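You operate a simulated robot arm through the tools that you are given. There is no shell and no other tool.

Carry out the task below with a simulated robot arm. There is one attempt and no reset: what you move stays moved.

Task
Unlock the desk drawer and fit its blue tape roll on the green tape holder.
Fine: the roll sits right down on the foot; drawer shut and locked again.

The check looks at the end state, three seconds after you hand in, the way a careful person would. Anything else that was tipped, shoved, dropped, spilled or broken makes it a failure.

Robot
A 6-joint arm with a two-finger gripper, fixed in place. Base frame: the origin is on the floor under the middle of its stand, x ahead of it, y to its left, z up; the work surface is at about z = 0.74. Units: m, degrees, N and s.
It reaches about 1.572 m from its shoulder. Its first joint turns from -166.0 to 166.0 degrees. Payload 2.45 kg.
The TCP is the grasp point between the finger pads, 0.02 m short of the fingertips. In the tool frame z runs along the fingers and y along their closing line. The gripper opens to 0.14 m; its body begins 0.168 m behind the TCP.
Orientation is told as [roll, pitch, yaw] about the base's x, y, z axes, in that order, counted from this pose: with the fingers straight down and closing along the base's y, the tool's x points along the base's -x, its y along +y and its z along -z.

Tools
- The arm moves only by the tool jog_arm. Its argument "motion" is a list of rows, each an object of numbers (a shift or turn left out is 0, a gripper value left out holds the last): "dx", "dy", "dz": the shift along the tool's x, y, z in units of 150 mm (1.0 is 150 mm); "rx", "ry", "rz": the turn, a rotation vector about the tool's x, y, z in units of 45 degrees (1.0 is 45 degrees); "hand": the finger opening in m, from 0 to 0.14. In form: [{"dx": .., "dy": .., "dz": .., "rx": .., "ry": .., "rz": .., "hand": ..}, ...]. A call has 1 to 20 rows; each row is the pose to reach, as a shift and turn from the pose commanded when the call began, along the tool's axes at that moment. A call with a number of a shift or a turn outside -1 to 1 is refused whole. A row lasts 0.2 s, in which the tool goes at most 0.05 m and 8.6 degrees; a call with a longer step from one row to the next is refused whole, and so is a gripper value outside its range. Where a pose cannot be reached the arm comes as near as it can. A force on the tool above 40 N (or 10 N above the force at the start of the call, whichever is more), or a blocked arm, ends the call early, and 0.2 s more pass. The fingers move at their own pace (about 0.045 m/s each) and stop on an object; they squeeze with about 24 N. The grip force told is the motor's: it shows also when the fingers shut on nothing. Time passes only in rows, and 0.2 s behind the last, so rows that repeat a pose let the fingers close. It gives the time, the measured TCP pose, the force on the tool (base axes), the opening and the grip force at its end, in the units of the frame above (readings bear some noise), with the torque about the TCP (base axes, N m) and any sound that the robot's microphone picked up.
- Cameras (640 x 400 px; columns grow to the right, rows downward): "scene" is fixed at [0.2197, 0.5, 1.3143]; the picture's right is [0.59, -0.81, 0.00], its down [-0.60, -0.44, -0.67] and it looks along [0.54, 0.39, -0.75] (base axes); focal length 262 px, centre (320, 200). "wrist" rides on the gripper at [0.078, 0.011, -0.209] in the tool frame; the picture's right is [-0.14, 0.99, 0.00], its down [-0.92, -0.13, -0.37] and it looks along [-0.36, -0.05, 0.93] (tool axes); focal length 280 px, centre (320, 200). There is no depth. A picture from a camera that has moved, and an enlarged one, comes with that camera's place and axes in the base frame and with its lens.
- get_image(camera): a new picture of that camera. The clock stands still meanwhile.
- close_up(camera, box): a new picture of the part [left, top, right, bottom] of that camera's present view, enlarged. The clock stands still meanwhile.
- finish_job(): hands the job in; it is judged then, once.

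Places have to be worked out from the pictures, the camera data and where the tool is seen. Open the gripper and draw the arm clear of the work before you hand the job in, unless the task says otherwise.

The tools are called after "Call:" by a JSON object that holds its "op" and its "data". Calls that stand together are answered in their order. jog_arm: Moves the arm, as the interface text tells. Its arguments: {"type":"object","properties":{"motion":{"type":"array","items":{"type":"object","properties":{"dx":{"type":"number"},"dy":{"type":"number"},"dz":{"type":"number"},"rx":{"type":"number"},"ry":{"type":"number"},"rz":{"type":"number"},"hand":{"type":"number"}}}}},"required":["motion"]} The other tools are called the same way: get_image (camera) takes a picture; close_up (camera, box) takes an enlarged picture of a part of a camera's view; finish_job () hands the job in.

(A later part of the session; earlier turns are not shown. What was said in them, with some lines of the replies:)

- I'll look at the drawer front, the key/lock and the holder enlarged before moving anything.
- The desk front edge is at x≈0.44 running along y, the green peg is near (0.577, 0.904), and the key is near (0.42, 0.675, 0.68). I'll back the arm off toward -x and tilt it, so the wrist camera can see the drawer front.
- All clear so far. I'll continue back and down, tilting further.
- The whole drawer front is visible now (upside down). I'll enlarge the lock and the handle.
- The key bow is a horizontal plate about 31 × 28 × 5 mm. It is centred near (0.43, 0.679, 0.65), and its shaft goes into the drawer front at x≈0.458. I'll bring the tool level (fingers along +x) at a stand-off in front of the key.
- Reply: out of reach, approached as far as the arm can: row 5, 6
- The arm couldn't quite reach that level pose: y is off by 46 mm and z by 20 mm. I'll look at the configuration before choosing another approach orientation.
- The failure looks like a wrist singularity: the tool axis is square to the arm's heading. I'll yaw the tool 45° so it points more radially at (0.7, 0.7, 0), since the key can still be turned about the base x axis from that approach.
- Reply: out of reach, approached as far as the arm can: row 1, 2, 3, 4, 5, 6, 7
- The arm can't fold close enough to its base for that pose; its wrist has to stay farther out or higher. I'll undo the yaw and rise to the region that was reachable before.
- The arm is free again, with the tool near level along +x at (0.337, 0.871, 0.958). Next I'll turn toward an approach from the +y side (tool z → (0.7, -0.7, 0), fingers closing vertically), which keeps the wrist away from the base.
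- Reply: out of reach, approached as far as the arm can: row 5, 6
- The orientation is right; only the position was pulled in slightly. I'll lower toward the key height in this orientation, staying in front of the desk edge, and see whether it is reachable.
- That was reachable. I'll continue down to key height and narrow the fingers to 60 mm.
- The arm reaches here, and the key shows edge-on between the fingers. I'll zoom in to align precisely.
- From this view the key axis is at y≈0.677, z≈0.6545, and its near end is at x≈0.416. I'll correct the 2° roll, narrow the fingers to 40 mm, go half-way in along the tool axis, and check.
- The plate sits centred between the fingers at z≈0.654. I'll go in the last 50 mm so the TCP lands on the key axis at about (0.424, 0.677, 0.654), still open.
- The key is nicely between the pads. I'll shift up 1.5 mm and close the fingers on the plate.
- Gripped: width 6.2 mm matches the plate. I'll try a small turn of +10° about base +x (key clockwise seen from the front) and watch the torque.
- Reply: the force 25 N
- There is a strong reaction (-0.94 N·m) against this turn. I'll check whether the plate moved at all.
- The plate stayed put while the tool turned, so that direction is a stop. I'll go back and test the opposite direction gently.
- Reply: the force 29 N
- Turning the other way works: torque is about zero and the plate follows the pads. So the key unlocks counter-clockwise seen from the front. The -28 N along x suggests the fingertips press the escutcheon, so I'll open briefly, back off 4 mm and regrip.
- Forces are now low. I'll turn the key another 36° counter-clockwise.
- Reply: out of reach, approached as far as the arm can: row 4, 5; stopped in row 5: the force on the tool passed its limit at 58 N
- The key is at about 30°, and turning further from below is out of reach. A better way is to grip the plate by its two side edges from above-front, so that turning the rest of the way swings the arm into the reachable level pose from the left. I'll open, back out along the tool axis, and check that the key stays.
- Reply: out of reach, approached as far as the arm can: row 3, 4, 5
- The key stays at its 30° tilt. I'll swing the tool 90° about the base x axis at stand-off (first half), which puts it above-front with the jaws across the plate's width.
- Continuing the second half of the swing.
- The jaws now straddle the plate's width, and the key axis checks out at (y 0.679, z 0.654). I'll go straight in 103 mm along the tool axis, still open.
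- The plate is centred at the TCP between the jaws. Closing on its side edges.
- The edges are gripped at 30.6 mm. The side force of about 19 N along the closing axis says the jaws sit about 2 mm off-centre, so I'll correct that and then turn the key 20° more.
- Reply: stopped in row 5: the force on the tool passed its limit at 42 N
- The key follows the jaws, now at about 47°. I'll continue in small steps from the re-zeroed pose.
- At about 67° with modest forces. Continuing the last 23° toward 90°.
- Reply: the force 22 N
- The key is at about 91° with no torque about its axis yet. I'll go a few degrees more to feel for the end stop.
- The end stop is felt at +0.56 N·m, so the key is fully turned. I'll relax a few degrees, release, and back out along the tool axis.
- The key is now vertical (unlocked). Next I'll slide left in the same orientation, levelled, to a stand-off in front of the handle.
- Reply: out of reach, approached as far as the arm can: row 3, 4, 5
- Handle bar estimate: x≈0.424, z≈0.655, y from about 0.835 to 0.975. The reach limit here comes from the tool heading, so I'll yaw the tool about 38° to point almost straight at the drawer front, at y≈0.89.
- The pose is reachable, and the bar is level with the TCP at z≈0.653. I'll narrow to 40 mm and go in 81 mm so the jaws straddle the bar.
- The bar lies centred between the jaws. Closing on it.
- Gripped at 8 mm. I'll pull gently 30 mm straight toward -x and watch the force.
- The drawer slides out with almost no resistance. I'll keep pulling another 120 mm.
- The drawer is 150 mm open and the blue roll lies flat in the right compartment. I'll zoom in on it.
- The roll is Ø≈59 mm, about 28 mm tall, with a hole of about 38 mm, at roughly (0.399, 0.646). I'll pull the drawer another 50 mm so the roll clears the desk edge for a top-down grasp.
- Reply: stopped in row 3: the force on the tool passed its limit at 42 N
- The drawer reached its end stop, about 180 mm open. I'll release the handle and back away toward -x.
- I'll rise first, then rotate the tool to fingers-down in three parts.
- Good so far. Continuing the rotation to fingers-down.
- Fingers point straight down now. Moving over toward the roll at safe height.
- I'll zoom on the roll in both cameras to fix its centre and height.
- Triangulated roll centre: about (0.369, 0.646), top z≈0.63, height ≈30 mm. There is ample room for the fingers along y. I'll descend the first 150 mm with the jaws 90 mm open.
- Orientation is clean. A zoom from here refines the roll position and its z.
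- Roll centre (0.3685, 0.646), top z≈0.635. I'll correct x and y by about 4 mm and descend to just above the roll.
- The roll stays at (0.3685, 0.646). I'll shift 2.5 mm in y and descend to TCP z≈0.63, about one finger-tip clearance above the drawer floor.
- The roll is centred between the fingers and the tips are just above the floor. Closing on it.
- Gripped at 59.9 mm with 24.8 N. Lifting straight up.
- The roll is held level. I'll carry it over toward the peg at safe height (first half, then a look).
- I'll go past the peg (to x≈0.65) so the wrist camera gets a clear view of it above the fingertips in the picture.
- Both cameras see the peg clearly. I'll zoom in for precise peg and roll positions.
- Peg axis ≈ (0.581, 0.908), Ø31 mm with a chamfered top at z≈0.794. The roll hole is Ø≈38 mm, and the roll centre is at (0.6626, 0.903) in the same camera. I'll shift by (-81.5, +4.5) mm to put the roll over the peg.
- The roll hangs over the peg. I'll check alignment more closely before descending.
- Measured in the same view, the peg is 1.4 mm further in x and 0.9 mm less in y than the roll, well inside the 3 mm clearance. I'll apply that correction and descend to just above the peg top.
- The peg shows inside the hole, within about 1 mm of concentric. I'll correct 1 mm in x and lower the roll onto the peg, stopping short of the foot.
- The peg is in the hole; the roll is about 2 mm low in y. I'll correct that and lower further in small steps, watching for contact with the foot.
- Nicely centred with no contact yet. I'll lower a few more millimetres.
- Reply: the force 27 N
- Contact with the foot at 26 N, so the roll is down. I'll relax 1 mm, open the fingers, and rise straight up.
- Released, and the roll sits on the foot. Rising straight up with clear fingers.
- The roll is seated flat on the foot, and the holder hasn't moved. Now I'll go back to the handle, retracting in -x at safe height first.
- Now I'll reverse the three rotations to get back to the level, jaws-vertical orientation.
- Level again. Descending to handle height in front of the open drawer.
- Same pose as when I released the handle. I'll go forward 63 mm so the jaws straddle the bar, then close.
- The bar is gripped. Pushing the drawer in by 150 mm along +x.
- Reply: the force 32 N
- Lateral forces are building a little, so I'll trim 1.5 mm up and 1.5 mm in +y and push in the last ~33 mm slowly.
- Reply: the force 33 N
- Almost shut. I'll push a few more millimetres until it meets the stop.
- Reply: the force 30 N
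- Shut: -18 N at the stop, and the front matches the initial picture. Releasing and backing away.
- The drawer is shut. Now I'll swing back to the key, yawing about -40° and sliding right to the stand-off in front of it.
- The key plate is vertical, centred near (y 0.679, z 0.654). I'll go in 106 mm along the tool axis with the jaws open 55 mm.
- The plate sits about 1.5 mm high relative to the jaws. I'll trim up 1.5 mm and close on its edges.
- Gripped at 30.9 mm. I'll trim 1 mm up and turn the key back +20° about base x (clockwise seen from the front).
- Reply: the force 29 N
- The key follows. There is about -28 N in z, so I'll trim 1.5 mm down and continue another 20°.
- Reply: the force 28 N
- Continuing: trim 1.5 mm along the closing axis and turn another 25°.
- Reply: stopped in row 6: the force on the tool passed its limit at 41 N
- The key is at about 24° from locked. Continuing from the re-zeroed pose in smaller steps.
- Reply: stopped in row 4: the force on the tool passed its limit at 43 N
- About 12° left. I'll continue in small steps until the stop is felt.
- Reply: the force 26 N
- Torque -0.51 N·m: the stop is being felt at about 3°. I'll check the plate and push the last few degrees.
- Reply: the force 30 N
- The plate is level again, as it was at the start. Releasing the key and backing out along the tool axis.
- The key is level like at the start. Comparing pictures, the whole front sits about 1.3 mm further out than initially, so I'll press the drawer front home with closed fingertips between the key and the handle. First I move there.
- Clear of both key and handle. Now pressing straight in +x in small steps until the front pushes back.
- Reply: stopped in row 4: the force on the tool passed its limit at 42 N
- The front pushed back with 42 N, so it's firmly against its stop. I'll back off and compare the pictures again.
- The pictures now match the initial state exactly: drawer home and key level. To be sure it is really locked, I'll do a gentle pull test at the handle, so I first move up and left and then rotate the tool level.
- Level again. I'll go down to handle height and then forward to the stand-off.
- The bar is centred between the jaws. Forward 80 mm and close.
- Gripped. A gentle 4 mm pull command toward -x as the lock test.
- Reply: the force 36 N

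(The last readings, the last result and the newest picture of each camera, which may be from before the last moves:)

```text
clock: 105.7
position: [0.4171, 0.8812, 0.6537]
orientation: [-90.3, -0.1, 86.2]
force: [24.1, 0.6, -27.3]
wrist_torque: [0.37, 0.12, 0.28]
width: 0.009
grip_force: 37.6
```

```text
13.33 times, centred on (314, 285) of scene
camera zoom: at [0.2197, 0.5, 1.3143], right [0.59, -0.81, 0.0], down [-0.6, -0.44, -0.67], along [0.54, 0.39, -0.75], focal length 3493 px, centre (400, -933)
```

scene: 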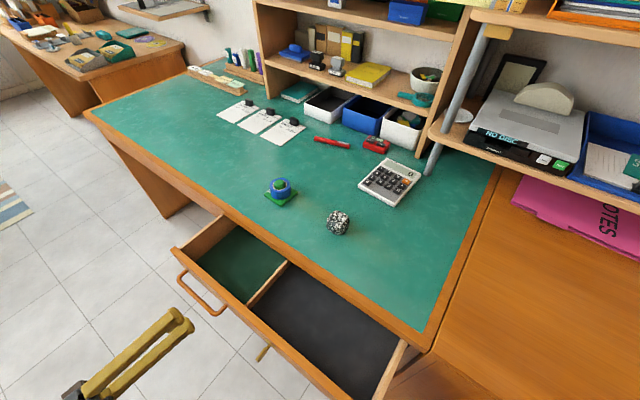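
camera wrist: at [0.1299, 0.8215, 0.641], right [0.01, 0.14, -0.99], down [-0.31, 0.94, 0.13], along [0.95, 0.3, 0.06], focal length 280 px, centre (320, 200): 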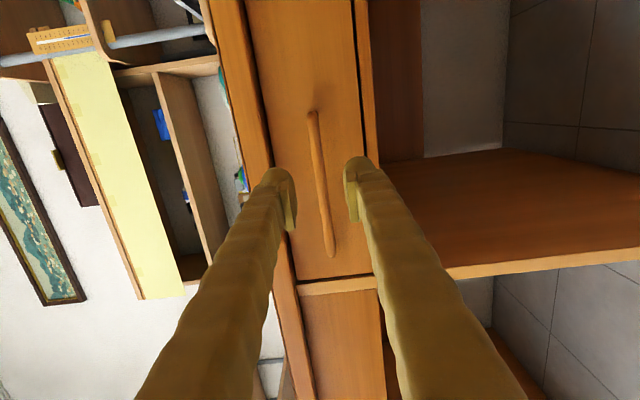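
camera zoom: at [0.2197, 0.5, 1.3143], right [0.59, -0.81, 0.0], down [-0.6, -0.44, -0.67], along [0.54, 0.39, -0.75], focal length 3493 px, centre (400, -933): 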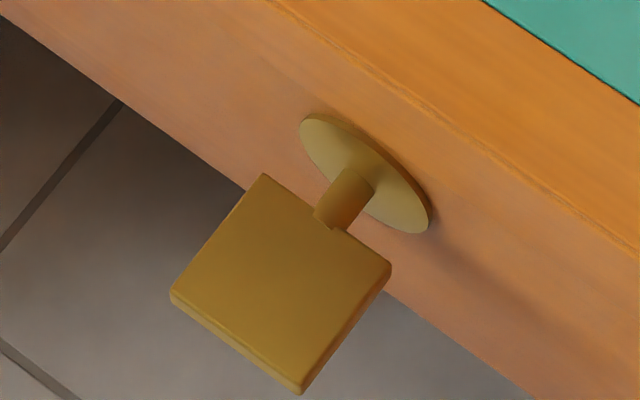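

It resists with 24 N after about 2 mm of play, whereas unlocked it moved freely. The drawer is locked. I'll push it back home and release.

Call:
{"op": "jog_arm", "data": {"motion": [{"dz": 0.012, "dy": 0.0, "hand": 0.0}, {"dz": 0.024, "hand": 0.0}, {"dz": 0.036, "hand": 0.0}, {"dz": 0.048, "hand": 0.0}]}}

Call:
{"op": "close_up", "data": {"camera": "scene", "box": [290, 270, 338, 300]}}

```text
clock: 106.7
position: [0.423, 0.8808, 0.6534]
orientation: [-90.3, 0.1, 86.5]
force: [1.7, 4.2, -3.8]
wrist_torque: [0.09, 0.02, 0.13]
width: 0.0073
grip_force: 35.9
stopped in row 4: the force on the tool passed its limit at 48 N (the readings are from after the stop); the commanded pose is now the measured one
```

```text
13.33 times, centred on (314, 285) of scene
camera zoom: at [0.2197, 0.5, 1.3143], right [0.59, -0.81, 0.0], down [-0.6, -0.44, -0.67], along [0.54, 0.39, -0.75], focal length 3493 px, centre (400, -933)
```

zoom: 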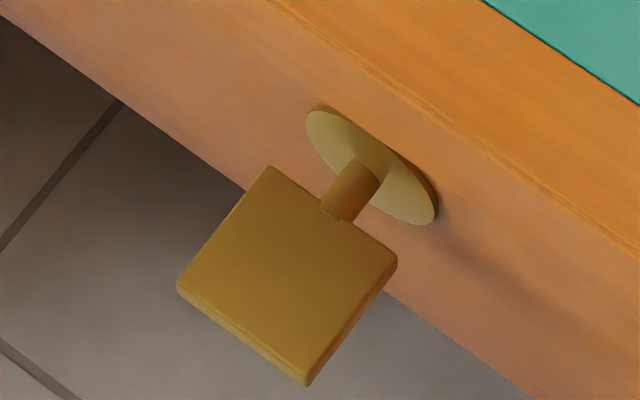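

The drawer is home and the picture matches the initial one. I'll open the jaws and back well away, then rise clear.

Call:
{"op": "jog_arm", "data": {"motion": [{"hand": 0.03}, {"hand": 0.045}, {"hand": 0.045}, {"dz": -0.15, "hand": 0.045}, {"dz": -0.4, "hand": 0.045}, {"dz": -0.7, "hand": 0.045}, {"dz": -1.0, "hand": 0.06}]}}

Call:
{"op": "jog_arm", "data": {"motion": [{"dy": -0.25, "hand": 0.08}, {"dy": -0.5, "hand": 0.08}, {"dy": -0.75, "hand": 0.08}, {"dy": -1.0, "hand": 0.08}]}}

Call:
{"op": "get_image", "data": {"camera": "scene"}}

Call:
{"op": "close_up", "data": {"camera": "scene", "box": [200, 200, 360, 300]}}

Call:
{"op": "close_up", "data": {"camera": "scene", "box": [248, 170, 312, 210]}}

```text
clock: 108.2
position: [0.2726, 0.889, 0.6581]
orientation: [-90.2, 0.0, 86.4]
force: [0.1, 0.0, 0.2]
wrist_torque: [0.04, 0.01, -0.02]
width: 0.0599
grip_force: 0.0
```

```text
clock: 109.2
position: [0.2735, 0.8878, 0.8047]
orientation: [-90.3, 0.1, 86.5]
force: [0.1, -0.4, 0.1]
wrist_torque: [0.02, -0.03, 0.01]
width: 0.0801
grip_force: 0.1
```

```text
taken
```

scene: 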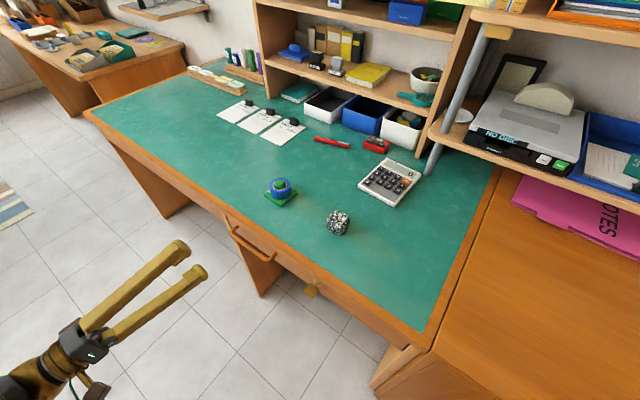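

```text
4.00 times, centred on (280, 250) of scene
camera zoom: at [0.2197, 0.5, 1.3143], right [0.59, -0.81, 0.0], down [-0.6, -0.44, -0.67], along [0.54, 0.39, -0.75], focal length 1048 px, centre (480, 0)
```

zoom: 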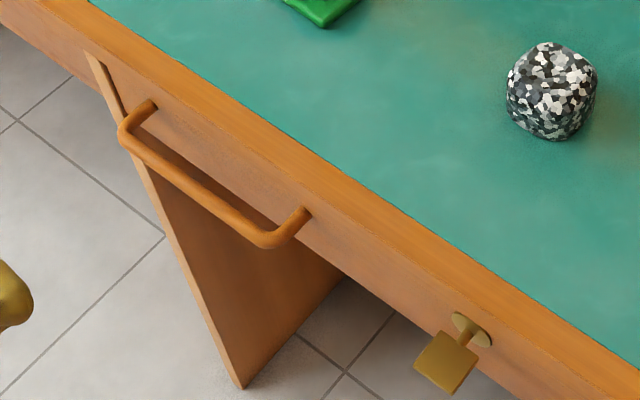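

```text
10.00 times, centred on (280, 190) of scene
camera zoom: at [0.2197, 0.5, 1.3143], right [0.59, -0.81, 0.0], down [-0.6, -0.44, -0.67], along [0.54, 0.39, -0.75], focal length 2620 px, centre (720, 300)
```

zoom: 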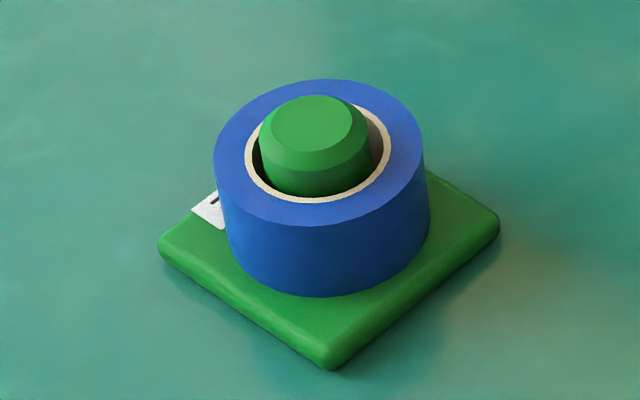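

Everything checks out:
- The roll sits flat on the foot of the green holder.
- The drawer is shut, and the key is back in the locked position, confirmed by the pull test.
- Nothing else on the desk has moved.
- The gripper is open and clear of the work.

Handing in.

Call:
{"op": "finish_job", "data": {}}

```text
The job is handed in.
```

The blue tape roll is on the green holder, sitting flat on its foot, and the drawer is shut and locked again.

- **Lock:** The key turned about 90° counter-clockwise to unlock. I turned it back to its stop afterwards. A gentle pull on the handle then met firm resistance after about 2 mm of play, whereas the unlocked drawer slid freely.
- **Drawer:** After that test I pressed it fully home, and the close-up matched the one from the start.
- **Roll:** I lowered it over the peg until it touched the foot, then released it. It stayed level and the holder did not shift.
- **Surroundings:** Nothing else on the desk looked moved in the final pictures. The gripper was open and the arm clear when I handed in.
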